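You operate a simulated robot arm through the tools that you are given. There is no shell and no other tool. Be economical: measure what you need, move in short steps, check, and stop when the job is done.

You run a simulated two-armed robot. Do the job below in one go: nothing can be reset, and whatever is moved stays where it is left.

Task
Take the white sample mould on the top of the test bench and put it away on the far end of the fill ledge. Then take the damp meter and leave it on the corner of the car's deck. Then switch the green square lever on. Then put the small blue brush on the rack end of the fitting table away on the top of the test bench. Then put the black pail in the floor of the wash trough. Keep to this order. Set down upright: black pail. The green square lever goes to its stop.

The check looks at the end state, three seconds after you hand in, the way a careful person would. Anything else that was tipped, shoved, dropped, spilled or broken makes it a failure.

Robot
Two 7-joint arms with two-finger parallel grippers on one trunk, on a base that drives. Base frame: it is fixed to the floor where the robot stands at the start and does not move with it; the origin is under the middle of the robot, x ahead of it, y to its left, z up; the surface under the hand at the start is at about z = 0.86. Units: m, rad, N and s.
The left shoulder is at the start at [0.07, 0.177, 1.07], the right one opposite. With the tool pointing down near the work surface each hand reaches from about 0.3 to 0.74 m from the robot's upright axis, wherever it stands, measured 20 degrees to its own side. Places, roughly: black pail (9x9x12 cm) [-2.7, 8.9, 0.4]; corner of the car's deck [-3.8, 1.5, 0.8]; damp meter [0.5, 1, 1]; far end of the fill ledge (18x40 cm) [-3.52, 9.14, 0.84]; floor of the wash trough [0.5, 7.5, 0.8]; green square lever [0.8, 2.1, 1]; small blue brush (5x11x7 cm) [-1.7, 1.5, 0.8]; top of the test bench [0.7, 0.7, 0.9]; white sample mould [0.5, 0, 1]. Payload 3.43 kg a hand.
Tool frame (each hand has its own): the origin (TCP) lies between the finger pads and is the grasp point; the fingertips stand 0.03 m ahead of it; z points along the fingers, y is the line along which they close. The gripper opens to 0.094 m. The fingers are 0.028 m wide and 0.01 m thick; the gripper's body (0.05 by 0.096 m) begins 0.055 m behind the TCP.
Orientation is that of the tool frame in the base frame, as [roll, pitch, yaw] about the fixed x, y, z axes, in that order (R = Rz(yaw) Ry(pitch) Rx(roll)). With the fingers straight down and closing along the base's y, the tool's x points along the base's -x, its y along +y and its z along -z.

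Tools
- The arms move only by the tool arm_command. It takes "left_rows", "right_rows" or both (then of equal length, played together; a hand with none holds still); each is one flat list of numbers, 7 for each row, row after row: the shift along the base's x, y, z in cm, then the turn, a rotation vector about the base's x, y, z in rad, then the gripper command, from -1 (fully open) to 1 (shut), values between in proportion. In form: [dx, dy, dz, ax, ay, az, gripper, dx, dy, dz, ax, ay, az, gripper, ...]. A call has 1 to 8 rows; each row is the pose to reach, as a shift and turn from the pose commanded when the call began. Each row takes 0.2 s and may step no farther than 0.05 m and 0.15 rad from the row before; otherwise, or with a gripper value out of range, the whole call is refused. Where a pose cannot be reached the arm comes as near as it can. A force on the tool above 40 N (or 10 N above the force at the start of the call, whichever is more), or a blocked arm, ends the call early, and 0.2 s more pass. Each finger travels about 0.153 m/s and halts on what it meets, pressing with about 43 N; the grip force reading is that of the motor and also rises with nothing between the fingers. The clock runs only during rows and for 0.2 s after the last one: add rows that repeat a pose to give the fingers time. The reply holds the time, the measured pose of the TCP, the force on the tool along the base axes, the opening and the grip force, in the units named above and with some noise, with the torque about the TCP (base axes, N m) and any sound that the robot's microphone picked up.
- Cameras (640 x 400 px; columns grow to the right, rows downward): "scene" is now at [0.123, 0.0339, 1.3849]; the picture's right is [0.44, -0.90, 0.00], its down [-0.56, -0.27, -0.78] and it looks along [0.70, 0.34, -0.62] (base axes); focal length 275 px, centre (320, 200). "left" rides on the left gripper at [0.076, -0.014, -0.102] in its tool frame; the picture's right is [0.18, 0.98, 0.00], its down [-0.75, 0.14, -0.64] and it looks along [-0.63, 0.12, 0.77] (tool axes); focal length 243 px, centre (320, 200). "right" rides on the right gripper at [0.076, 0.014, -0.103] in its tool frame; the picture's right is [-0.18, 0.98, 0.00], its down [-0.75, -0.14, -0.64] and it looks along [-0.63, -0.12, 0.77] (tool axes); focal length 243 px, centre (320, 200). There is no depth. A picture from a camera that has moved, and an enlarged one, comes with that camera's place and axes in the base frame and with its lens. The place of the scene camera against the robot may be out by one fixed shift of up to 0.012 m in any direction.
- grab_frame(camera): a new picture of that camera. The clock stands still meanwhile.
- raise_lower(by): slides the trunk up (or, below 0, down) by that many m; the arms and the scene camera ride with it, the base frame stays. It gives what a move gives, with no picture.
- steer(legs): drives the robot by 1 to 6 legs, each [ahead, turn to the left] in m and rad, along the robot's own axes; the way and the turn of a leg run together, so that a leg with both is an arc; at most 1.5 m and 3.142 rad a leg. The arms and the cameras ride along, it lands a little off, and it stops where it bumps. It gives what a move gives.
- aim_head(pan, tilt): turns the head with the scene camera to pan (to the left, within 1.501 rad either way) and tilt (down, from -0.506 to 1.204), counted from straight ahead of the robot. It gives what a move gives.
- inspect(camera, box): a new picture of the part [left, top, right, bottom] of that camera's present view, enlarged. The clock stands still meanwhile.
- hand_in(): hands the job in; it is judged then, once.

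Go step by step. Nothing tells you exact positions but the pictures and the camera data: compare them with the known pose of the tool, close in by small moves and look again before you grip or let go. The budget is 165 turns and 130 pictures, counting those below and the enlarged ones. Unless the task says otherwise, let go and move clear before handing in, and close with one line.

The tools are called after "Call:" as name(argument=value, ...) on one line, values as JSON. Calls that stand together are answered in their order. arm_command: Moves the arms, as the interface text tells. Its arguments: {"type":"object","properties":{"left_rows":{"type":"array","items":{"type":"number"}},"right_rows":{"type":"array","items":{"type":"number"}}},"required":[]} The other tools are called the same way: raise_lower (by) slides the trunk up or down; steer (legs) drives the base; aim_head (pan, tilt) turns the head that bears the scene camera; grab_frame (camera) takes a picture; inspect (camera, box) takes an enlarged picture of a part of a camera's view; hand_in () hands the job in.

At the start:

```text
clock: 0.0
left_tool_pos: [0.354, 0.4943, 1.1665]
left_ee_rot: [3.141, 0.001, -3.141]
left_ft_force: [0.8, -0.5, 0.4]
left_wrist_torque: [-0.03, -0.03, 0.0]
left_grip_width: 0.094
left_grasp_force: 0.1
right_tool_pos: [0.5183, 0.0362, 1.2133]
right_ee_rot: [3.104, -0.008, 3.106]
right_ft_force: [-0.3, 0.6, -0.8]
right_wrist_torque: [0.0, 0.0, 0.02]
right_grip_width: 0.0939
right_grasp_force: 0.2
trunk travel left (down, up): [-0.65, 0.19]
robot x, y, heading: [0.002, -0.0012, 0.002]
head pan, tilt: [0.454, 0.672]
```

scene: 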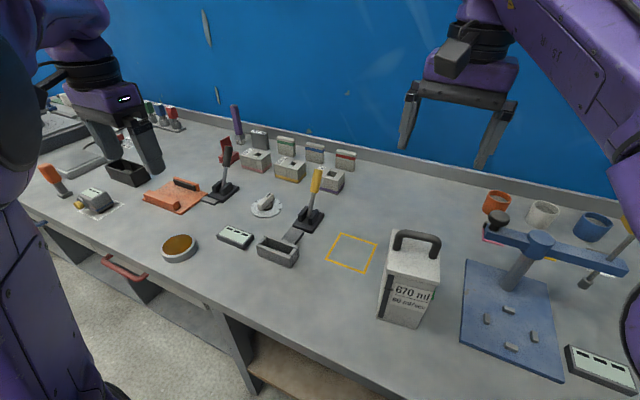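
right: 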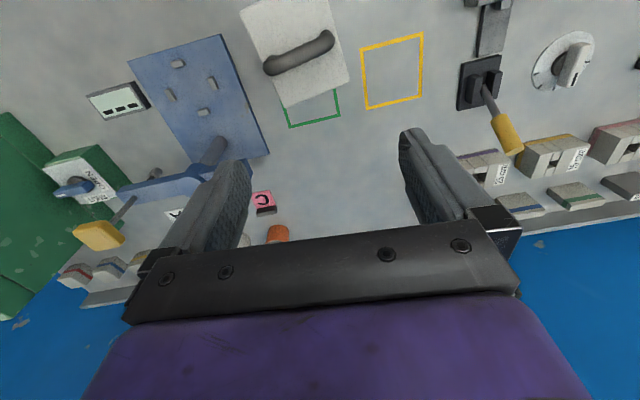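
left: 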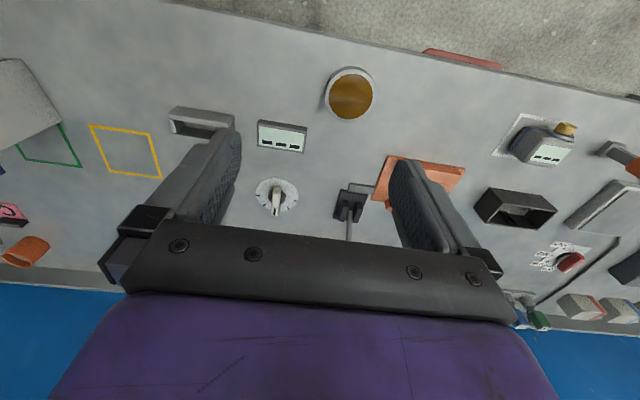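

The white box with the black handle near [0.49, 0.02] looks like the sample mould. I'll look at it closely, along with what is likely the damp meter on the left.

Call:
inspect(camera="scene", box=[340, 200, 500, 350])

Call:
inspect(camera="scene", box=[20, 100, 240, 260])

Call:
inspect(camera="right", box=[200, 0, 440, 150])

```text
2.67 times, centred on (420, 275) of scene
camera zoom: at [0.123, 0.0339, 1.3849], right [0.44, -0.9, 0.0], down [-0.56, -0.27, -0.78], along [0.7, 0.34, -0.62], focal length 732 px, centre (53, 0)
```

zoom: 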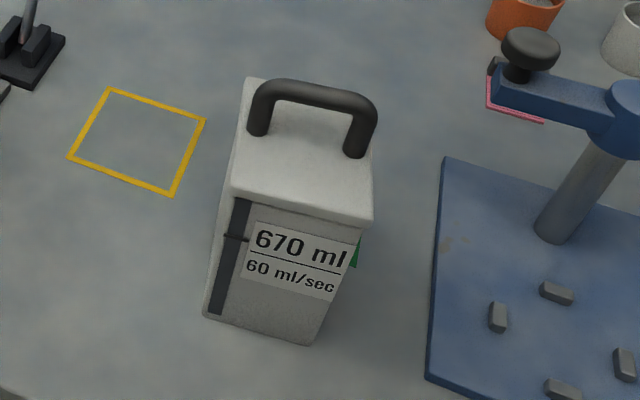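

```text
2.50 times, centred on (130, 180) of scene
camera zoom: at [0.123, 0.0339, 1.3849], right [0.44, -0.9, 0.0], down [-0.56, -0.27, -0.78], along [0.7, 0.34, -0.62], focal length 687 px, centre (795, 250)
```

zoom: 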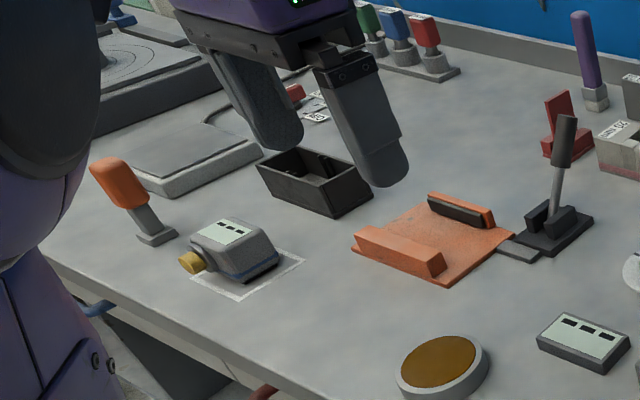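

```text
2.67 times, centred on (320, 75) of right
camera zoom: at [0.4432, 0.0501, 1.3163], right [0.22, 0.98, 0.03], down [0.75, -0.19, 0.63], along [0.62, -0.11, -0.77], focal length 647 px, centre (320, 533)
```

zoom: 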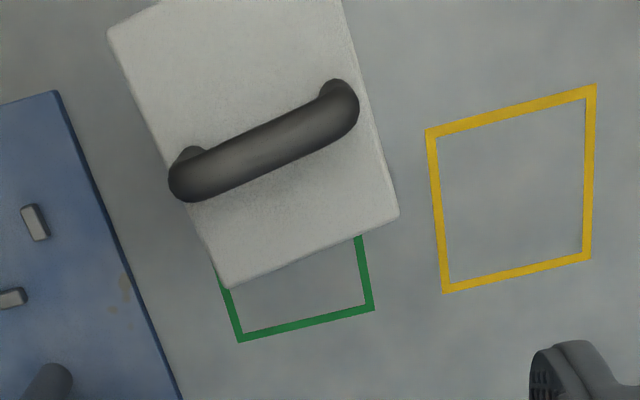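

The mould's handle bar runs roughly along base y near (0.48, 0.03), at z of about 1.05. I'll turn the right hand about -80° above it so the fingers close across the bar.

Call:
arm_command(right_rows=[-0.5, 0, 0, 0, 0, -0.15, -1, -1, 0, 0, 0, 0, -0.3, -1, -1.5, 0, 0, 0, 0, -0.45, -1, -2, 0, 0, 0, 0, -0.6, -1, -2.5, 0, 0, 0, 0, -0.75, -1, -3, 0, 0, 0, 0, -0.9, -1, -3.5, 0, 0, 0, 0, -1.05, -1, -4, 0, 0, 0, 0, -1.2, -1])

```text
clock: 1.8
left_tool_pos: [0.3527, 0.4956, 1.1664]
left_ee_rot: [-3.141, -0.001, 3.14]
left_ft_force: [0.0, -0.8, 0.9]
left_wrist_torque: [0.02, -0.01, 0.02]
left_grip_width: 0.0939
left_grasp_force: 0.1
right_tool_pos: [0.4783, 0.0358, 1.2133]
right_ee_rot: [3.104, -0.008, 1.904]
right_ft_force: [0.2, 0.3, 0.2]
right_wrist_torque: [0.02, -0.02, 0.0]
right_grip_width: 0.0943
right_grasp_force: 0.0
trunk travel left (down, up): [-0.65, 0.19]
robot x, y, heading: [-0.0046, 0.0014, 0.005]
head pan, tilt: [0.454, 0.672]
```

The hand is above the handle with about 9° still to turn. I'll finish the turn, level the tool and look from the wrist.

Call:
arm_command(right_rows=[0, 0, 0, 0, 0.02, -0.08, -1, 0, 0, 0, -0.01, 0.036, -0.16, -1])

Call:
grab_frame(camera="right")

Call:
grab_frame(camera="scene")

```text
clock: 2.4
left_tool_pos: [0.3517, 0.4943, 1.1675]
left_ee_rot: [-3.141, -0.001, -3.14]
left_ft_force: [-0.2, -0.1, 0.3]
left_wrist_torque: [-0.01, 0.02, -0.02]
left_grip_width: 0.0938
left_grasp_force: 0.1
right_tool_pos: [0.4791, 0.0328, 1.2194]
right_ee_rot: [3.133, -0.017, 1.743]
right_ft_force: [0.1, -0.1, 0.2]
right_wrist_torque: [-0.01, 0.01, -0.04]
right_grip_width: 0.0939
right_grasp_force: 0.0
trunk travel left (down, up): [-0.65, 0.19]
robot x, y, heading: [0.0009, -0.0014, 0.003]
head pan, tilt: [0.454, 0.672]
```

```text
123 pictures are left
camera right: at [0.4792, 0.109, 1.3235], right [1.0, -0.01, 0.0], down [-0.01, -0.78, 0.63], along [-0.01, -0.63, -0.78], focal length 243 px, centre (320, 200)
```

right: 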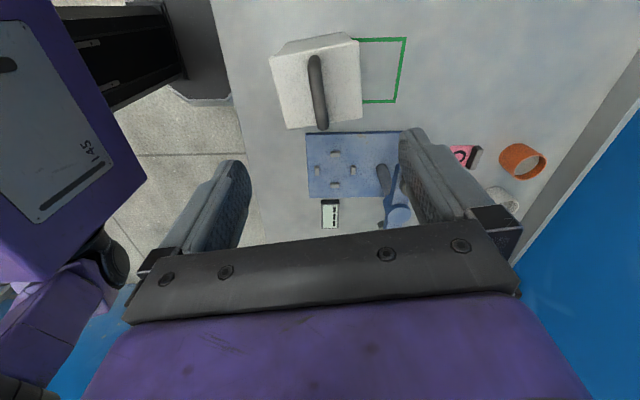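

```text
122 pictures are left
camera scene: at [0.1233, 0.0337, 1.3849], right [0.44, -0.9, 0.0], down [-0.56, -0.27, -0.78], along [0.7, 0.34, -0.62], focal length 275 px, centre (320, 200)
```

scene: 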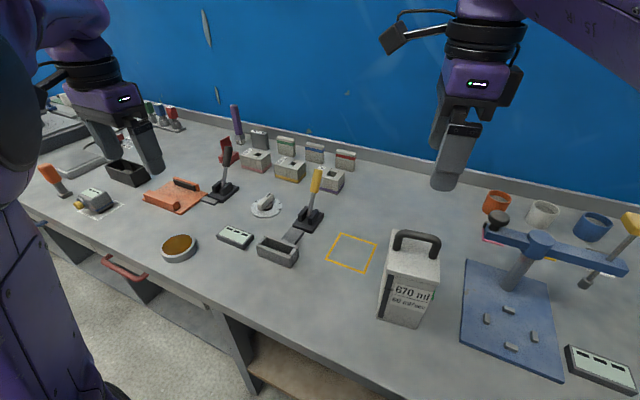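

The bar centre is about (0.475, 0.034), top around z 1.06. I'll lower to just above it and check.

Call:
arm_command(right_rows=[-0.2, 0, -3.5, 0, 0, -0.03, -1, -0.4, 0.1, -7, 0, 0, -0.06, -1, -0.4, 0.1, -10.5, 0, 0, -0.06, -1])

Call:
grab_frame(camera="right")

Call:
inspect(camera="scene", box=[360, 150, 520, 290])

```text
clock: 3.2
left_tool_pos: [0.3539, 0.4945, 1.1671]
left_ee_rot: [3.142, -0.001, 3.14]
left_ft_force: [0.4, -0.1, -0.4]
left_wrist_torque: [0.01, 0.01, -0.01]
left_grip_width: 0.094
left_grasp_force: 0.0
right_tool_pos: [0.4815, 0.0312, 1.1161]
right_ee_rot: [3.14, -0.029, 1.673]
right_ft_force: [0.5, 0.3, -0.6]
right_wrist_torque: [-0.02, 0.02, 0.01]
right_grip_width: 0.0939
right_grasp_force: 0.0
trunk travel left (down, up): [-0.65, 0.19]
robot x, y, heading: [-0.0015, -0.0003, -0.001]
head pan, tilt: [0.454, 0.672]
```

```text
121 pictures are left
camera right: at [0.4865, 0.1055, 1.2202], right [1.0, -0.08, 0.0], down [-0.06, -0.78, 0.62], along [-0.05, -0.62, -0.79], focal length 243 px, centre (320, 200)
```

right: 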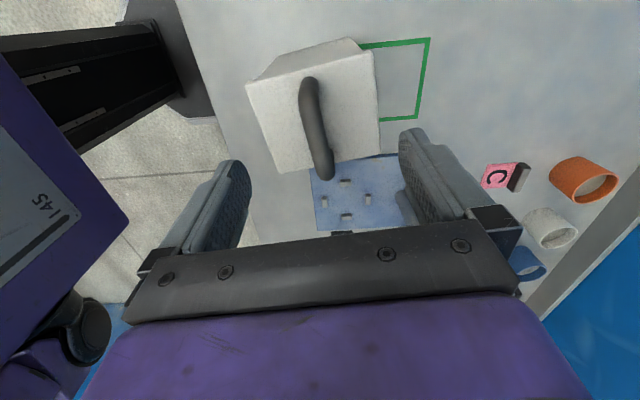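

```text
2.86 times, centred on (440, 220) of scene
camera zoom: at [0.1238, 0.0336, 1.3848], right [0.44, -0.9, 0.0], down [-0.56, -0.27, -0.78], along [0.7, 0.34, -0.62], focal length 785 px, centre (-23, 143)
```

zoom: 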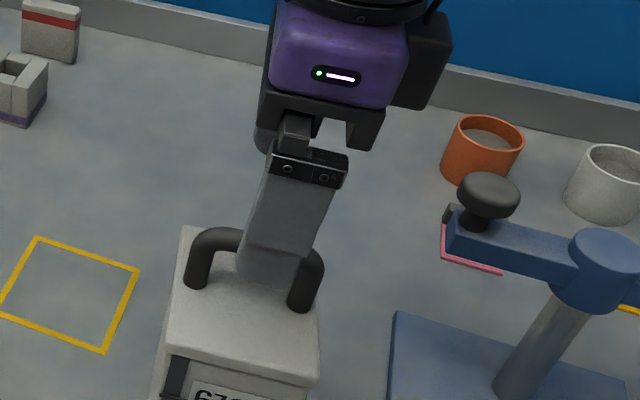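

The bar is centred between the fingers. I'll go down, close and let the grip settle.

Call:
arm_command(right_rows=[-0.2, 0.3, -3, 0, 0, 0, -1, -0.2, 0.3, -5.8, 0, 0, 0, -1, -0.2, 0.3, -5.8, 0, 0, 0, 0.2, -0.2, 0.3, -5.8, 0, 0, 0, 1, -0.2, 0.3, -5.8, 0, 0, 0, 1, -0.2, 0.3, -5.8, 0, 0, 0, 1])

Call:
grab_frame(camera="right")

```text
clock: 4.6
left_tool_pos: [0.3523, 0.4954, 1.1664]
left_ee_rot: [3.141, 0.0, 3.141]
left_ft_force: [-0.1, -0.1, -0.1]
left_wrist_torque: [0.01, -0.01, -0.01]
left_grip_width: 0.0939
left_grasp_force: 0.1
right_tool_pos: [0.4775, 0.0338, 1.0692]
right_ee_rot: [3.134, -0.054, 1.672]
right_ft_force: [-0.1, 0.9, 4.5]
right_wrist_torque: [0.13, 0.06, -0.03]
right_grip_width: 0.0137
right_grasp_force: 42.8
trunk travel left (down, up): [-0.65, 0.19]
robot x, y, heading: [0.0009, 0.0073, 0.002]
head pan, tilt: [0.454, 0.672]
```

```text
119 pictures are left
camera right: at [0.4831, 0.1065, 1.1758], right [1.0, -0.09, 0.0], down [-0.07, -0.8, 0.6], along [-0.05, -0.6, -0.8], focal length 243 px, centre (320, 200)
```

right: 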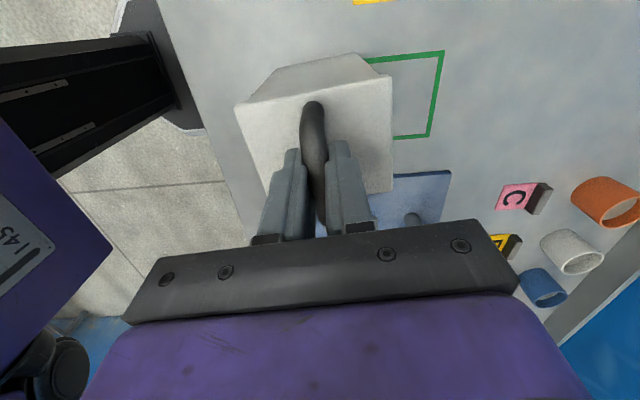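

The handle is held at 14 mm. I'll lift slowly and check the load.

Call:
arm_command(right_rows=[0, 0, 1, 0, 0, 0, 1, 0, 0, 3, 0, 0, 0, 1, 0, 0, 6, 0, 0, 0, 1, 0, 0, 9, 0, 0, 0, 1, 0, 0, 9, 0, 0, 0, 1])

Call:
grab_frame(camera="scene")

```text
clock: 5.8
left_tool_pos: [0.3533, 0.4952, 1.1667]
left_ee_rot: [-3.141, 0.0, -3.142]
left_ft_force: [-0.4, -1.0, -0.5]
left_wrist_torque: [-0.01, -0.01, 0.02]
left_grip_width: 0.0941
left_grasp_force: 0.1
right_tool_pos: [0.4764, 0.0409, 1.143]
right_ee_rot: [3.14, -0.011, 1.686]
right_ft_force: [-0.4, 0.0, -2.7]
right_wrist_torque: [0.04, 0.04, -0.04]
right_grip_width: 0.0133
right_grasp_force: 42.9
trunk travel left (down, up): [-0.65, 0.19]
robot x, y, heading: [-0.0022, 0.0006, 0.0]
head pan, tilt: [0.454, 0.672]
```

```text
118 pictures are left
camera scene: at [0.1235, 0.0338, 1.3848], right [0.44, -0.9, 0.0], down [-0.56, -0.27, -0.78], along [0.7, 0.34, -0.62], focal length 275 px, centre (320, 200)
```

scene: 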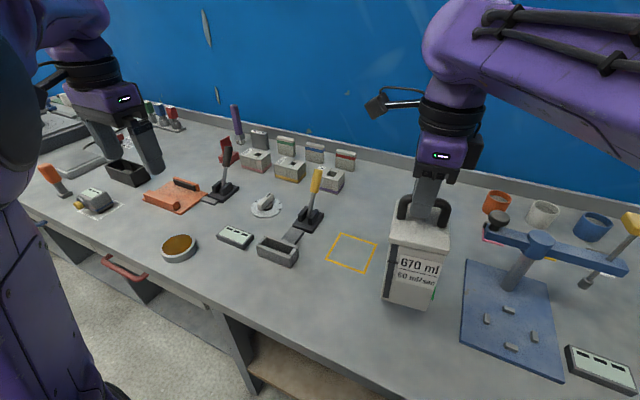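

The mould is held by its handle and light (about 0.27 kg). I'll look around to plan the drive.

Call:
aim_head(pan=1.5, tilt=0.15)

Call:
grab_frame(camera="scene")

Call:
aim_head(pan=-1.5, tilt=0.15)

Call:
grab_frame(camera="scene")

```text
clock: 7.1
left_tool_pos: [0.353, 0.4954, 1.1671]
left_ee_rot: [-3.141, 0.0, -3.14]
left_ft_force: [1.2, -0.7, 0.3]
left_wrist_torque: [-0.04, -0.01, 0.0]
left_grip_width: 0.0939
left_grasp_force: 0.0
right_tool_pos: [0.4761, 0.0399, 1.1417]
right_ee_rot: [-3.141, -0.012, 1.687]
right_ft_force: [0.2, -0.3, -2.7]
right_wrist_torque: [0.01, 0.02, 0.03]
right_grip_width: 0.0132
right_grasp_force: 43.0
trunk travel left (down, up): [-0.65, 0.19]
robot x, y, heading: [0.0001, 0.0044, 0.003]
head pan, tilt: [1.499, 0.15]
```

```text
117 pictures are left
camera scene: at [0.0527, 0.0887, 1.4325], right [1.0, -0.07, 0.0], down [-0.01, -0.15, -0.99], along [0.07, 0.99, -0.15], focal length 275 px, centre (320, 200)
```

scene: 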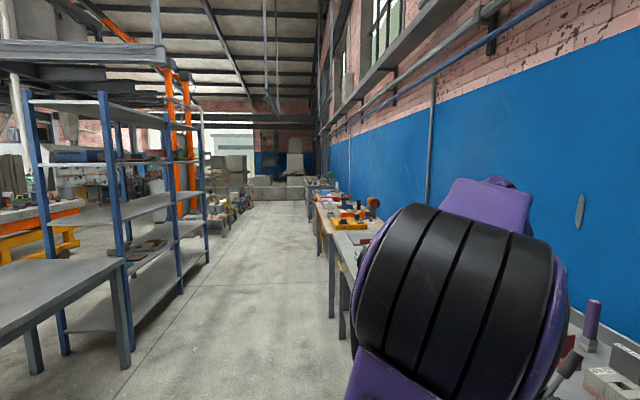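

```text
clock: 9.7
left_tool_pos: [0.3534, 0.4945, 1.1673]
left_ee_rot: [3.142, 0.001, 3.14]
left_ft_force: [-0.4, -0.3, 0.7]
left_wrist_torque: [-0.04, 0.03, 0.01]
left_grip_width: 0.0939
left_grasp_force: 0.1
right_tool_pos: [0.4762, 0.0407, 1.1411]
right_ee_rot: [-3.142, -0.013, 1.685]
right_ft_force: [-0.5, -0.5, -3.3]
right_wrist_torque: [0.02, 0.05, 0.0]
right_grip_width: 0.0133
right_grasp_force: 43.2
trunk travel left (down, up): [-0.65, 0.19]
robot x, y, heading: [0.0037, 0.0021, 0.003]
head pan, tilt: [-1.499, 0.15]
```

```text
116 pictures are left
camera scene: at [0.0527, -0.0963, 1.4326], right [-1.0, -0.07, 0.0], down [-0.01, 0.15, -0.99], along [0.07, -0.99, -0.15], focal length 275 px, centre (320, 200)
```

scene: 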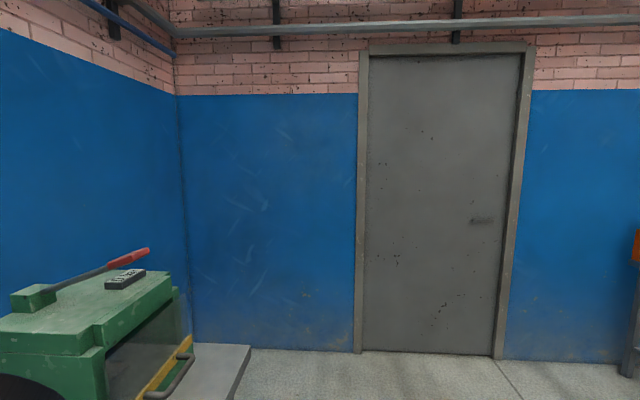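

An aisle runs along +y between the bench (front at x≈0.3) and the table and shelves (x≈-1.0). I'll tuck in the left hand, back out, turn left and drive up the aisle.

Call:
arm_command(left_rows=[0, -4, 1, 0, 0, 0, -1, 0, -8, 2, 0, 0, 0, -1, 0, -12, 3, 0, 0, 0, -1, 0, -16, 4, 0, 0, 0, -1, 0, -18, 5, 0, 0, 0, -1], right_rows=[-1, 0, 1, 0, 0, 0, 1, -2, 0, 2, 0, 0, 0, 1, -3, 0, 3, 0, 0, 0, 1, -4, 0, 4, 0, 0, 0, 1, -5, 0, 5, 0, 0, 0, 1])

Call:
steer(legs=[[-0.36, 0], [0, 1.57]])

Call:
aim_head(pan=0.3, tilt=0.2)

Call:
grab_frame(camera="scene")

```text
clock: 10.9
left_tool_pos: [0.3948, 0.3505, 1.2317]
left_ee_rot: [-3.127, -0.002, -3.138]
left_ft_force: [-0.1, -0.2, 0.4]
left_wrist_torque: [0.01, -0.03, 0.01]
left_grip_width: 0.0941
left_grasp_force: 0.0
left hand out of reach, approached as far as the arm can: row 3, 4, 5
right_tool_pos: [0.4228, 0.0417, 1.1918]
right_ee_rot: [-3.138, -0.007, 1.687]
right_ft_force: [-0.6, 0.5, -2.8]
right_wrist_torque: [0.04, -0.02, -0.01]
right_grip_width: 0.0132
right_grasp_force: 43.1
trunk travel left (down, up): [-0.65, 0.19]
robot x, y, heading: [0.001, 0.0005, 0.001]
head pan, tilt: [-1.499, 0.15]
```

```text
clock: 17.0
left_tool_pos: [-0.7097, 0.3994, 1.2311]
left_ee_rot: [-3.128, -0.002, -1.574]
left_ft_force: [-0.9, 0.1, -0.1]
left_wrist_torque: [0.02, 0.0, -0.02]
left_grip_width: 0.0941
left_grasp_force: 0.0
right_tool_pos: [-0.3978, 0.4261, 1.1913]
right_ee_rot: [-3.139, -0.007, -3.03]
right_ft_force: [-0.2, -0.1, -2.4]
right_wrist_torque: [-0.02, 0.04, 0.0]
right_grip_width: 0.0132
right_grasp_force: 42.7
trunk travel left (down, up): [-0.65, 0.19]
robot x, y, heading: [-0.3635, -0.0002, 1.568]
head pan, tilt: [-1.499, 0.15]
```

```text
clock: 18.8
left_tool_pos: [-0.7096, 0.398, 1.2318]
left_ee_rot: [-3.125, -0.001, -1.572]
left_ft_force: [0.5, -0.1, 0.5]
left_wrist_torque: [-0.01, -0.01, 0.0]
left_grip_width: 0.094
left_grasp_force: 0.0
right_tool_pos: [-0.3991, 0.4263, 1.1916]
right_ee_rot: [-3.139, -0.008, -3.028]
right_ft_force: [0.5, -0.4, -1.9]
right_wrist_torque: [0.03, 0.03, -0.02]
right_grip_width: 0.0135
right_grasp_force: 42.9
trunk travel left (down, up): [-0.65, 0.19]
robot x, y, heading: [-0.3602, 0.0037, 1.564]
head pan, tilt: [0.3, 0.201]
```

```text
115 pictures are left
camera scene: at [-0.3903, 0.1373, 1.4278], right [0.96, 0.29, 0.0], down [0.06, -0.19, -0.98], along [-0.28, 0.94, -0.2], focal length 275 px, centre (320, 200)
```

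scene: 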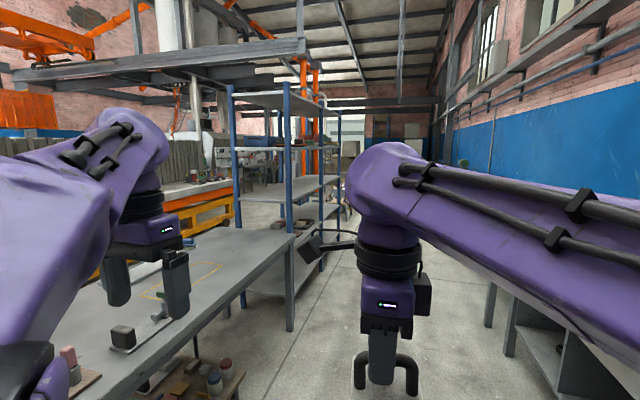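

The aisle is clear. I'll drive 4.3 m forward and look again.

Call:
steer(legs=[[1.5, 0], [1.5, 0.0], [1.3, 0]])

Call:
aim_head(pan=0.6, tilt=0.2)

Call:
grab_frame(camera="scene")

```text
clock: 39.6
left_tool_pos: [-0.8812, 4.7117, 1.2302]
left_ee_rot: [-3.125, -0.003, -1.499]
left_ft_force: [0.2, -0.2, -0.6]
left_wrist_torque: [0.04, 0.01, 0.01]
left_grip_width: 0.0944
left_grasp_force: 0.1
right_tool_pos: [-0.5739, 4.7599, 1.1922]
right_ee_rot: [-3.14, -0.008, -2.957]
right_ft_force: [0.4, -0.9, -2.9]
right_wrist_torque: [-0.02, 0.03, 0.02]
right_grip_width: 0.0132
right_grasp_force: 43.3
trunk travel left (down, up): [-0.65, 0.19]
robot x, y, heading: [-0.5009, 4.3414, 1.637]
head pan, tilt: [0.3, 0.201]
```

```text
clock: 40.4
left_tool_pos: [-0.8822, 4.711, 1.2315]
left_ee_rot: [-3.125, -0.002, -1.499]
left_ft_force: [0.1, -0.6, 0.1]
left_wrist_torque: [0.01, -0.05, -0.04]
left_grip_width: 0.0939
left_grasp_force: 0.0
right_tool_pos: [-0.5731, 4.7603, 1.1916]
right_ee_rot: [-3.14, -0.008, -2.957]
right_ft_force: [0.1, -0.7, -2.5]
right_wrist_torque: [0.0, 0.02, 0.0]
right_grip_width: 0.0131
right_grasp_force: 42.7
trunk travel left (down, up): [-0.65, 0.19]
robot x, y, heading: [-0.5039, 4.3457, 1.64]
head pan, tilt: [0.6, 0.201]
```

```text
114 pictures are left
camera scene: at [-0.5681, 4.4602, 1.4278], right [0.78, 0.62, 0.0], down [0.12, -0.16, -0.98], along [-0.61, 0.77, -0.2], focal length 275 px, centre (320, 200)
```

scene: 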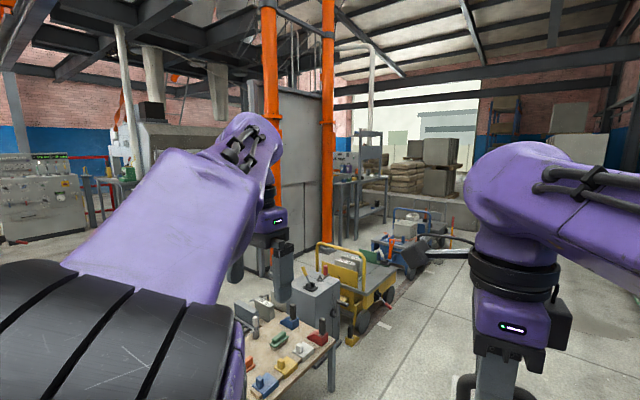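

I'm past the shelving. The fill ledge and pail should sit near pixels (350,174) and (381,202), so I'll zoom in there.

Call:
inspect(camera="scene", box=[320, 110, 500, 280])

```text
2.35 times, centred on (410, 195) of scene
camera zoom: at [-0.5681, 4.4602, 1.4278], right [0.78, 0.62, 0.0], down [0.12, -0.16, -0.98], along [-0.61, 0.77, -0.2], focal length 646 px, centre (108, 212)
```

zoom: 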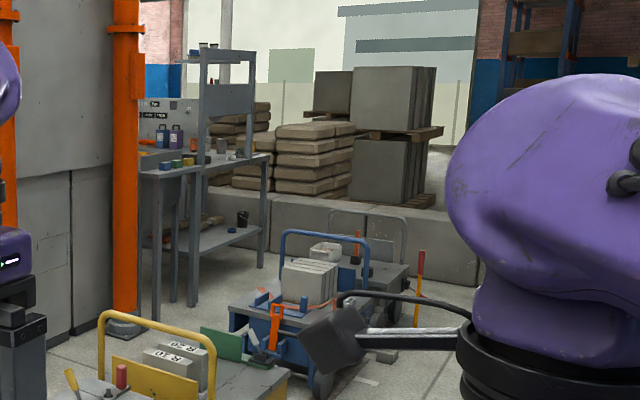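

The pail is on a lower shelf at about (-2.7, 8.9), but the fill ledge is hidden from here. I'll drive up past the carts and look from above.

Call:
steer(legs=[[1.2, -0.09], [1.0, 0]])

Call:
raise_lower(by=0.19)

Call:
aim_head(pan=0.85, tilt=0.25)

Call:
grab_frame(camera="scene")

```text
clock: 51.4
left_tool_pos: [-0.8621, 6.958, 1.2328]
left_ee_rot: [-3.124, -0.002, -1.587]
left_ft_force: [0.3, 0.2, -1.0]
left_wrist_torque: [0.02, -0.02, -0.01]
left_grip_width: 0.094
left_grasp_force: 0.2
right_tool_pos: [-0.55, 6.9803, 1.1914]
right_ee_rot: [-3.14, -0.009, -3.046]
right_ft_force: [-0.3, 0.5, -2.9]
right_wrist_torque: [-0.01, 0.06, 0.02]
right_grip_width: 0.0132
right_grasp_force: 42.6
trunk travel left (down, up): [-0.65, 0.19]
robot x, y, heading: [-0.5179, 6.556, 1.549]
head pan, tilt: [0.6, 0.201]
```

```text
clock: 53.5
left_tool_pos: [-0.861, 6.9587, 1.4213]
left_ee_rot: [-3.125, -0.002, -1.587]
left_ft_force: [0.2, -0.5, -1.6]
left_wrist_torque: [0.04, -0.01, -0.04]
left_grip_width: 0.094
left_grasp_force: 0.0
right_tool_pos: [-0.5495, 6.9803, 1.3807]
right_ee_rot: [-3.14, -0.007, -3.047]
right_ft_force: [0.4, -0.2, -2.0]
right_wrist_torque: [0.02, -0.01, 0.02]
right_grip_width: 0.0131
right_grasp_force: 43.0
trunk travel left (down, up): [-0.84, 0.0]
robot x, y, heading: [-0.5167, 6.5534, 1.548]
head pan, tilt: [0.6, 0.201]
```

```text
clock: 54.2
left_tool_pos: [-0.8613, 6.9591, 1.4231]
left_ee_rot: [-3.125, -0.002, -1.59]
left_ft_force: [0.2, -0.8, -0.7]
left_wrist_torque: [0.04, -0.05, -0.03]
left_grip_width: 0.0938
left_grasp_force: 0.1
right_tool_pos: [-0.55, 6.9809, 1.3808]
right_ee_rot: [-3.14, -0.006, -3.047]
right_ft_force: [-0.2, 0.6, -3.0]
right_wrist_torque: [-0.02, 0.03, 0.03]
right_grip_width: 0.0133
right_grasp_force: 43.2
trunk travel left (down, up): [-0.84, 0.0]
robot x, y, heading: [-0.5186, 6.5562, 1.549]
head pan, tilt: [0.85, 0.25]
```

```text
112 pictures are left
camera scene: at [-0.5896, 6.6654, 1.6133], right [0.68, 0.74, 0.0], down [0.18, -0.17, -0.97], along [-0.71, 0.65, -0.25], focal length 275 px, centre (320, 200)
```

scene: 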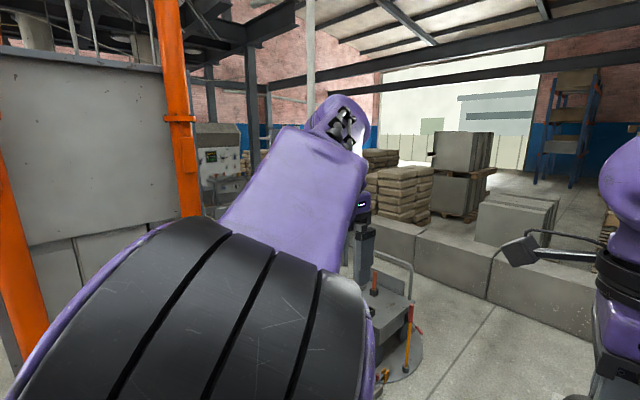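

The left arm blocks the view, so I'll turn the robot to face the ledge.

Call:
steer(legs=[[0, 0.8]])

Call:
aim_head(pan=0.0, tilt=0.3)

Call:
grab_frame(camera="scene")

```text
clock: 56.8
left_tool_pos: [-1.0463, 6.5739, 1.4226]
left_ee_rot: [-3.124, 0.001, -0.759]
left_ft_force: [0.5, 0.1, -0.9]
left_wrist_torque: [0.01, -0.03, -0.03]
left_grip_width: 0.0942
left_grasp_force: 0.0
right_tool_pos: [-0.8521, 6.8175, 1.3821]
right_ee_rot: [-3.141, -0.007, -2.217]
right_ft_force: [-0.9, -0.1, -2.7]
right_wrist_torque: [-0.03, 0.02, -0.04]
right_grip_width: 0.013
right_grasp_force: 43.1
trunk travel left (down, up): [-0.84, 0.0]
robot x, y, heading: [-0.5154, 6.5542, 2.381]
head pan, tilt: [0.85, 0.25]
```

```text
clock: 58.0
left_tool_pos: [-1.0457, 6.573, 1.4224]
left_ee_rot: [-3.124, 0.0, -0.759]
left_ft_force: [-0.7, 0.4, -0.5]
left_wrist_torque: [-0.01, 0.03, -0.02]
left_grip_width: 0.0939
left_grasp_force: 0.1
right_tool_pos: [-0.8528, 6.818, 1.3812]
right_ee_rot: [-3.14, -0.007, -2.216]
right_ft_force: [0.4, 0.4, -2.1]
right_wrist_torque: [-0.03, 0.04, -0.02]
right_grip_width: 0.0133
right_grasp_force: 42.7
trunk travel left (down, up): [-0.84, 0.0]
robot x, y, heading: [-0.5189, 6.5552, 2.38]
head pan, tilt: [0.0, 0.3]
```

```text
111 pictures are left
camera scene: at [-0.6258, 6.651, 1.6085], right [0.69, 0.72, 0.0], down [0.21, -0.2, -0.96], along [-0.69, 0.66, -0.3], focal length 275 px, centre (320, 200)
```

scene: 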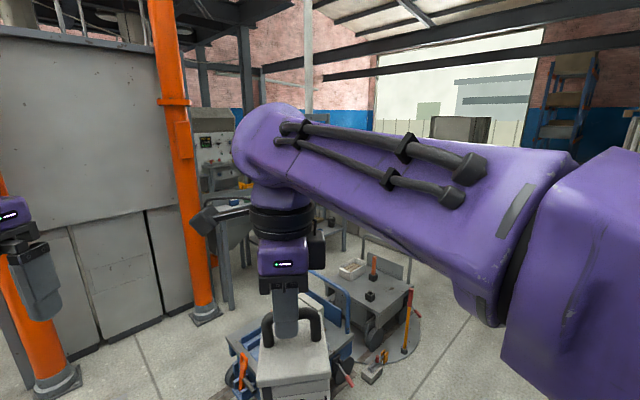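

The right arm blocks it this time. I'll turn slightly right so the ledge shows between the arms.

Call:
steer(legs=[[0, -0.32]])

Call:
aim_head(pan=0.3, tilt=0.35)

Call:
grab_frame(camera="scene")

```text
clock: 59.4
left_tool_pos: [-1.0153, 6.7398, 1.4201]
left_ee_rot: [-3.123, -0.004, -1.08]
left_ft_force: [-0.7, 0.7, 0.4]
left_wrist_torque: [0.03, -0.01, 0.02]
left_grip_width: 0.0942
left_grasp_force: 0.1
right_tool_pos: [-0.7538, 6.9112, 1.3807]
right_ee_rot: [-3.139, -0.006, -2.538]
right_ft_force: [0.2, -0.4, -2.7]
right_wrist_torque: [-0.02, 0.02, 0.0]
right_grip_width: 0.0135
right_grasp_force: 43.5
trunk travel left (down, up): [-0.84, 0.0]
robot x, y, heading: [-0.516, 6.5567, 2.065]
head pan, tilt: [0.0, 0.3]
```

```text
clock: 60.2
left_tool_pos: [-1.014, 6.7389, 1.4204]
left_ee_rot: [-3.124, -0.005, -1.078]
left_ft_force: [-0.2, 0.5, 1.2]
left_wrist_torque: [0.0, 0.02, -0.02]
left_grip_width: 0.0938
left_grasp_force: 0.0
right_tool_pos: [-0.7523, 6.9116, 1.381]
right_ee_rot: [-3.139, -0.008, -2.538]
right_ft_force: [-0.2, 0.0, -2.0]
right_wrist_torque: [0.01, 0.02, -0.02]
right_grip_width: 0.0132
right_grasp_force: 43.0
trunk travel left (down, up): [-0.84, 0.0]
robot x, y, heading: [-0.5201, 6.5546, 2.059]
head pan, tilt: [0.3, 0.351]
```

```text
110 pictures are left
camera scene: at [-0.611, 6.6623, 1.6038], right [0.71, 0.71, 0.0], down [0.24, -0.24, -0.94], along [-0.67, 0.66, -0.34], focal length 275 px, centre (320, 200)
```

scene: 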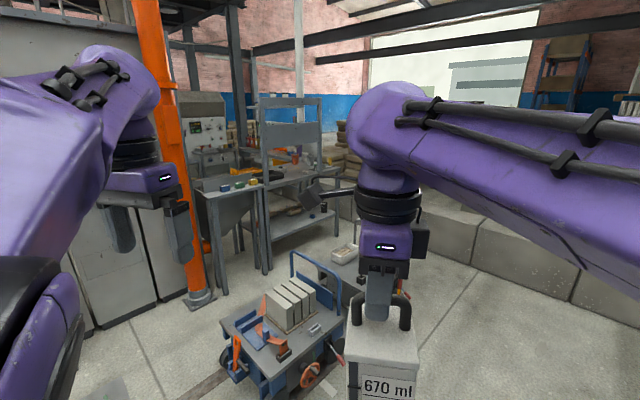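

Call:
inspect(camera="scene", box=[180, 90, 360, 280])

```text
2.11 times, centred on (270, 185) of scene
camera zoom: at [-0.611, 6.6623, 1.6038], right [0.71, 0.71, 0.0], down [0.24, -0.24, -0.94], along [-0.67, 0.66, -0.34], focal length 578 px, centre (425, 232)
```

zoom: 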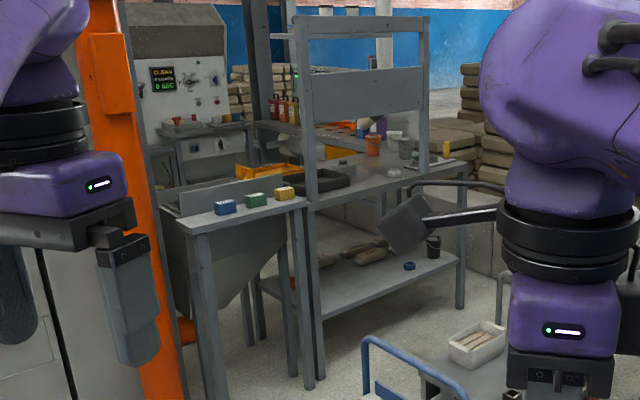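

The ledge lies behind an overhead-panel workbench whose front edge is at x≈-2.7. A concrete wall stands at y≈9.5. I'll drive to about (-0.5, 8.9) and look west along the corridor north of the carts.

Call:
steer(legs=[[0, -0.49], [1.3, 0], [1.0, 0], [0, 1.45]])

Call:
aim_head(pan=0.2, tilt=0.3)

Call:
grab_frame(camera="scene")

```text
clock: 76.2
left_tool_pos: [-0.9817, 8.5196, 1.421]
left_ee_rot: [-3.123, -0.003, -0.122]
left_ft_force: [0.0, -0.2, 0.6]
left_wrist_torque: [-0.01, 0.01, 0.01]
left_grip_width: 0.0938
left_grasp_force: 0.1
right_tool_pos: [-0.9699, 8.8326, 1.3814]
right_ee_rot: [-3.141, -0.006, -1.582]
right_ft_force: [0.9, -0.4, -2.6]
right_wrist_torque: [-0.04, 0.02, 0.01]
right_grip_width: 0.0133
right_grasp_force: 42.5
trunk travel left (down, up): [-0.84, 0.0]
robot x, y, heading: [-0.5441, 8.8189, 3.015]
head pan, tilt: [0.3, 0.351]
```

```text
clock: 76.9
left_tool_pos: [-0.9803, 8.5189, 1.421]
left_ee_rot: [-3.121, 0.0, -0.122]
left_ft_force: [0.7, 0.5, 0.3]
left_wrist_torque: [0.02, -0.03, -0.02]
left_grip_width: 0.0939
left_grasp_force: 0.1
right_tool_pos: [-0.97, 8.8322, 1.3805]
right_ee_rot: [-3.138, -0.007, -1.581]
right_ft_force: [0.3, 0.6, -1.6]
right_wrist_torque: [-0.03, 0.02, -0.01]
right_grip_width: 0.0133
right_grasp_force: 43.2
trunk travel left (down, up): [-0.84, 0.0]
robot x, y, heading: [-0.5462, 8.8199, 3.017]
head pan, tilt: [0.201, 0.3]
```

```text
108 pictures are left
camera scene: at [-0.6915, 8.815, 1.6085], right [-0.07, 1.0, 0.0], down [0.3, 0.02, -0.96], along [-0.95, -0.07, -0.3], focal length 275 px, centre (320, 200)
```

scene: 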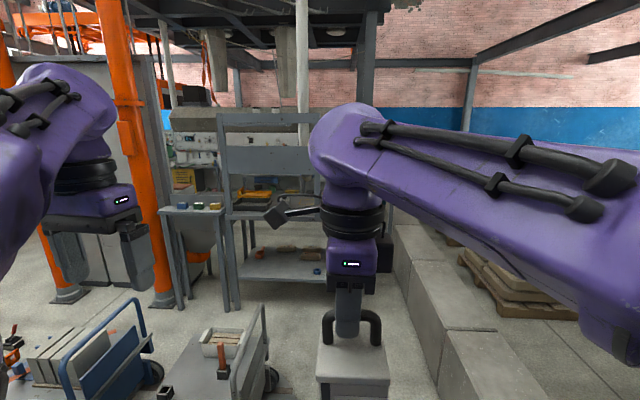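

There is a corridor about 1 m wide at y≈8.9 between the carts and the wall. I'll move in 1 m and look at the workbench again.

Call:
steer(legs=[[0.8, 0.1]])

Call:
aim_head(pan=0.3, tilt=0.4)

Call:
grab_frame(camera="scene")

Call:
aim_head(pan=-0.3, tilt=0.5)

Call:
grab_frame(camera="scene")

```text
clock: 81.2
left_tool_pos: [-1.7554, 8.5462, 1.422]
left_ee_rot: [-3.125, -0.003, -0.03]
left_ft_force: [-0.9, 0.0, -0.1]
left_wrist_torque: [-0.03, 0.02, -0.04]
left_grip_width: 0.094
left_grasp_force: 0.1
right_tool_pos: [-1.7729, 8.8586, 1.3808]
right_ee_rot: [3.14, -0.007, -1.49]
right_ft_force: [0.0, -0.4, -2.2]
right_wrist_torque: [-0.05, -0.04, 0.01]
right_grip_width: 0.0131
right_grasp_force: 43.0
trunk travel left (down, up): [-0.84, 0.0]
robot x, y, heading: [-1.3527, 8.886, 3.107]
head pan, tilt: [0.201, 0.3]
```

```text
clock: 81.9
left_tool_pos: [-1.7568, 8.5474, 1.4213]
left_ee_rot: [-3.123, -0.002, -0.031]
left_ft_force: [0.6, -0.2, 0.4]
left_wrist_torque: [0.02, 0.01, 0.03]
left_grip_width: 0.0939
left_grasp_force: 0.1
right_tool_pos: [-1.7736, 8.859, 1.3821]
right_ee_rot: [-3.141, -0.007, -1.491]
right_ft_force: [0.4, 0.0, -1.3]
right_wrist_torque: [-0.05, 0.0, 0.0]
right_grip_width: 0.0134
right_grasp_force: 43.4
trunk travel left (down, up): [-0.84, 0.0]
robot x, y, heading: [-1.3461, 8.8864, 3.105]
head pan, tilt: [0.3, 0.4]
```

```text
107 pictures are left
camera scene: at [-1.4926, 8.8588, 1.5994], right [-0.26, 0.97, 0.0], down [0.38, 0.1, -0.92], along [-0.89, -0.24, -0.39], focal length 275 px, centre (320, 200)
```

scene: 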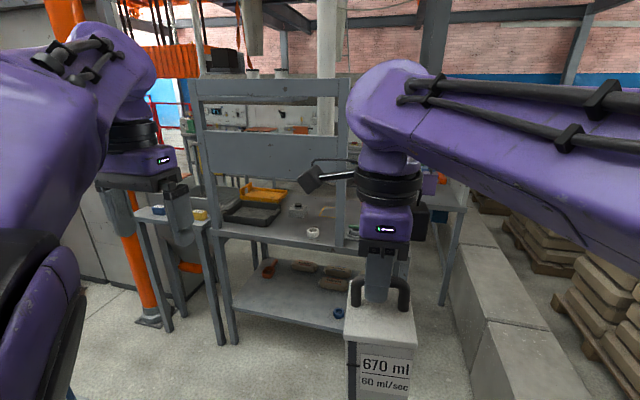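

```text
clock: 82.9
left_tool_pos: [-1.7564, 8.5453, 1.4203]
left_ee_rot: [-3.122, -0.002, -0.03]
left_ft_force: [0.8, -0.1, -0.4]
left_wrist_torque: [-0.02, 0.0, 0.01]
left_grip_width: 0.094
left_grasp_force: 0.1
right_tool_pos: [-1.7732, 8.8593, 1.3814]
right_ee_rot: [-3.14, -0.005, -1.49]
right_ft_force: [0.3, -0.6, -1.6]
right_wrist_torque: [-0.03, -0.02, -0.01]
right_grip_width: 0.0133
right_grasp_force: 43.5
trunk travel left (down, up): [-0.84, 0.0]
robot x, y, heading: [-1.3441, 8.8855, 3.104]
head pan, tilt: [-0.3, 0.499]
```

```text
106 pictures are left
camera scene: at [-1.4893, 8.9128, 1.5902], right [0.33, 0.94, 0.0], down [0.45, -0.16, -0.88], along [-0.83, 0.29, -0.48], focal length 275 px, centre (320, 200)
```

scene: 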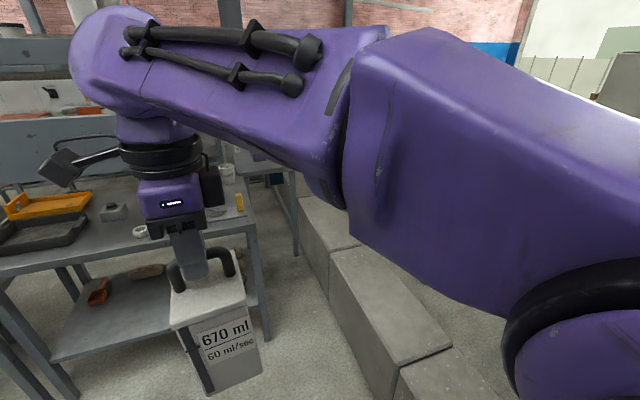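

A second bench seems to run behind the first one, with its end near (-3.4, 9.37). I'll zoom in to understand the layout.

Call:
aim_head(pan=0.3, tilt=0.4)

Call:
inspect(camera="scene", box=[180, 60, 380, 200])

Call:
inspect(camera="scene", box=[380, 130, 500, 300])

```text
clock: 83.9
left_tool_pos: [-1.7559, 8.5472, 1.4204]
left_ee_rot: [-3.123, -0.001, -0.03]
left_ft_force: [0.9, 0.0, -1.2]
left_wrist_torque: [-0.03, 0.01, 0.01]
left_grip_width: 0.0941
left_grasp_force: 0.0
right_tool_pos: [-1.773, 8.8597, 1.381]
right_ee_rot: [-3.141, -0.006, -1.49]
right_ft_force: [-0.1, 0.1, -2.8]
right_wrist_torque: [-0.04, 0.0, -0.01]
right_grip_width: 0.0131
right_grasp_force: 42.8
trunk travel left (down, up): [-0.84, 0.0]
robot x, y, heading: [-1.3461, 8.8842, 3.103]
head pan, tilt: [0.3, 0.4]
```

```text
2.86 times, centred on (280, 130) of scene
camera zoom: at [-1.4929, 8.859, 1.5993], right [-0.26, 0.97, 0.0], down [0.38, 0.1, -0.92], along [-0.89, -0.24, -0.39], focal length 785 px, centre (434, 400)
```

zoom: 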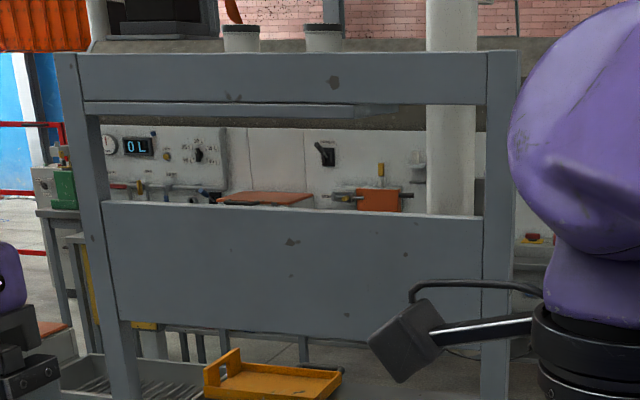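

```text
2.35 times, centred on (440, 215) of scene
camera zoom: at [-1.4929, 8.859, 1.5993], right [-0.26, 0.97, 0.0], down [0.38, 0.1, -0.92], along [-0.89, -0.24, -0.39], focal length 646 px, centre (38, 165)
```

zoom: 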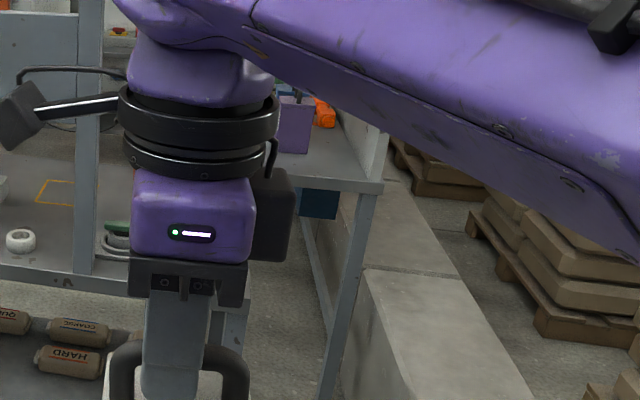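

The ledge's far end is not reachable from here, since the robot would need to stand west of the workbench. I'll go back down the aisle to y≈4.7 and look west for a way round.

Call:
steer(legs=[[-0.85, 0.0], [0, 1.6], [1.5, 0], [1.5, 0], [1.1, 0], [0, -1.5]])

Call:
aim_head(pan=0.15, tilt=0.4)

Call:
grab_frame(camera="scene")

```text
clock: 115.2
left_tool_pos: [-0.8529, 4.396, 1.4202]
left_ee_rot: [-3.122, -0.001, 0.052]
left_ft_force: [-1.4, 0.3, 0.6]
left_wrist_torque: [-0.02, -0.02, 0.01]
left_grip_width: 0.0939
left_grasp_force: 0.1
right_tool_pos: [-0.8972, 4.7065, 1.3805]
right_ee_rot: [-3.141, -0.005, -1.408]
right_ft_force: [0.1, -0.6, -2.9]
right_wrist_torque: [-0.02, 0.02, -0.02]
right_grip_width: 0.013
right_grasp_force: 43.1
trunk travel left (down, up): [-0.84, 0.0]
robot x, y, heading: [-0.4756, 4.7683, -3.093]
head pan, tilt: [0.3, 0.4]
```

```text
clock: 115.9
left_tool_pos: [-0.8544, 4.3963, 1.4198]
left_ee_rot: [-3.123, -0.001, 0.052]
left_ft_force: [0.0, 0.9, -0.1]
left_wrist_torque: [-0.02, 0.02, -0.04]
left_grip_width: 0.0942
left_grasp_force: 0.1
right_tool_pos: [-0.8955, 4.7069, 1.3807]
right_ee_rot: [-3.141, -0.004, -1.408]
right_ft_force: [0.9, 0.0, -2.2]
right_wrist_torque: [0.0, 0.0, 0.02]
right_grip_width: 0.0131
right_grasp_force: 43.0
trunk travel left (down, up): [-0.84, 0.0]
robot x, y, heading: [-0.4747, 4.7707, -3.095]
head pan, tilt: [0.15, 0.4]
```

```text
103 pictures are left
camera scene: at [-0.621, 4.7433, 1.5993], right [-0.2, 0.98, 0.0], down [0.38, 0.08, -0.92], along [-0.9, -0.18, -0.39], focal length 275 px, centre (320, 200)
```

scene: 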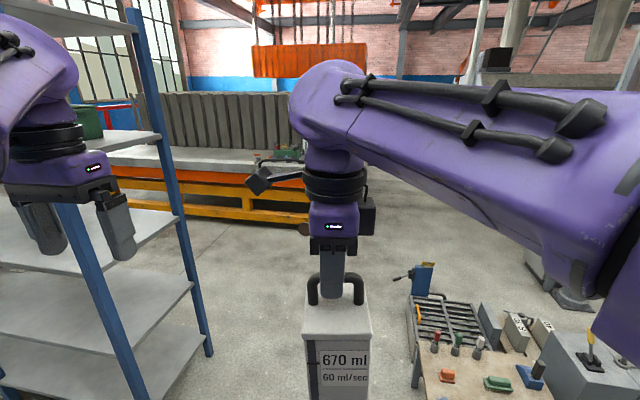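

There is a gap at y 3.8–4.9 between the shelf and the tools table, with open floor beyond. I'll shift over and drive west through it.

Call:
steer(legs=[[0, 0.9], [0.44, 0], [0, -0.95], [1.5, 0], [0.3, 0]])

Call:
aim_head(pan=0.0, tilt=0.3)

Call:
grab_frame(camera="scene")

Call:
aim_head(pan=-1.3, tilt=0.3)

Call:
grab_frame(camera="scene")

```text
clock: 132.0
left_tool_pos: [-2.9363, 4.0689, 1.4228]
left_ee_rot: [-3.123, 0.001, -0.013]
left_ft_force: [0.2, -1.4, 0.1]
left_wrist_torque: [0.01, 0.03, -0.04]
left_grip_width: 0.0938
left_grasp_force: 0.0
right_tool_pos: [-2.9585, 4.3809, 1.3808]
right_ee_rot: [3.142, -0.004, -1.472]
right_ft_force: [0.9, -0.1, -1.9]
right_wrist_torque: [-0.02, 0.01, 0.02]
right_grip_width: 0.0133
right_grasp_force: 42.8
trunk travel left (down, up): [-0.84, 0.0]
robot x, y, heading: [-2.5343, 4.4162, 3.123]
head pan, tilt: [0.15, 0.4]
```

```text
clock: 132.7
left_tool_pos: [-2.9379, 4.0682, 1.4204]
left_ee_rot: [-3.123, -0.004, -0.011]
left_ft_force: [-0.2, -0.4, 0.2]
left_wrist_torque: [0.04, -0.02, 0.01]
left_grip_width: 0.094
left_grasp_force: 0.1
right_tool_pos: [-2.96, 4.3806, 1.3807]
right_ee_rot: [-3.141, -0.005, -1.47]
right_ft_force: [0.3, -0.6, -2.8]
right_wrist_torque: [-0.03, 0.02, 0.01]
right_grip_width: 0.0131
right_grasp_force: 43.0
trunk travel left (down, up): [-0.84, 0.0]
robot x, y, heading: [-2.5395, 4.4179, 3.129]
head pan, tilt: [0.0, 0.3]
```

```text
102 pictures are left
camera scene: at [-2.6847, 4.4138, 1.6085], right [0.02, 1.0, 0.0], down [0.3, -0.01, -0.96], along [-0.95, 0.02, -0.3], focal length 275 px, centre (320, 200)
```

scene: 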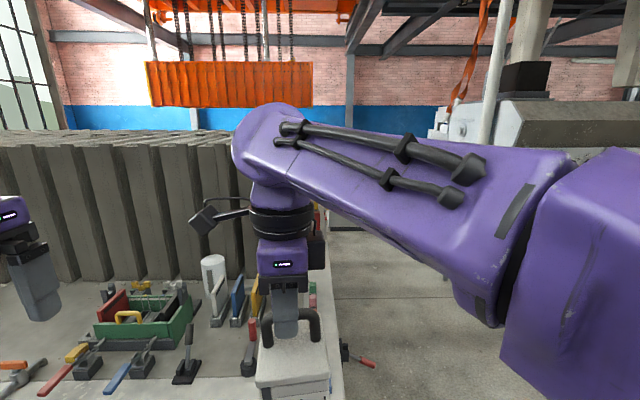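

```text
clock: 134.2
left_tool_pos: [-2.9385, 4.0684, 1.4208]
left_ee_rot: [-3.122, 0.0, -0.014]
left_ft_force: [-0.1, 0.8, -0.5]
left_wrist_torque: [0.01, 0.0, 0.0]
left_grip_width: 0.0939
left_grasp_force: 0.1
right_tool_pos: [-2.9619, 4.3808, 1.3815]
right_ee_rot: [-3.141, -0.006, -1.471]
right_ft_force: [-0.3, 0.7, -2.2]
right_wrist_torque: [-0.03, 0.0, -0.01]
right_grip_width: 0.0133
right_grasp_force: 42.5
trunk travel left (down, up): [-0.84, 0.0]
robot x, y, heading: [-2.534, 4.4155, 3.127]
head pan, tilt: [-1.3, 0.3]
```

```text
101 pictures are left
camera scene: at [-2.6153, 4.5024, 1.6086], right [0.97, 0.25, 0.0], down [0.07, -0.29, -0.96], along [-0.24, 0.92, -0.3], focal length 275 px, centre (320, 200)
```

scene: 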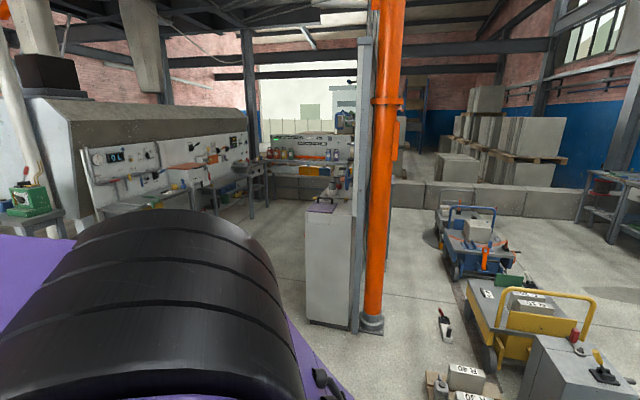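

Now I see a route north, west of the cabinet and orange post, to the bench with the bottles. I'll zoom in on it.

Call:
inspect(camera="scene", box=[80, 110, 370, 340])

```text
1.74 times, centred on (225, 225) of scene
camera zoom: at [-2.6153, 4.5024, 1.6086], right [0.97, 0.25, 0.0], down [0.07, -0.29, -0.96], along [-0.24, 0.92, -0.3], focal length 478 px, centre (485, 156)
```

zoom: 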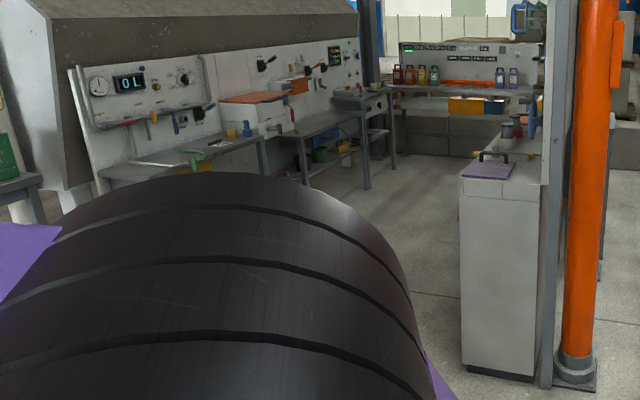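

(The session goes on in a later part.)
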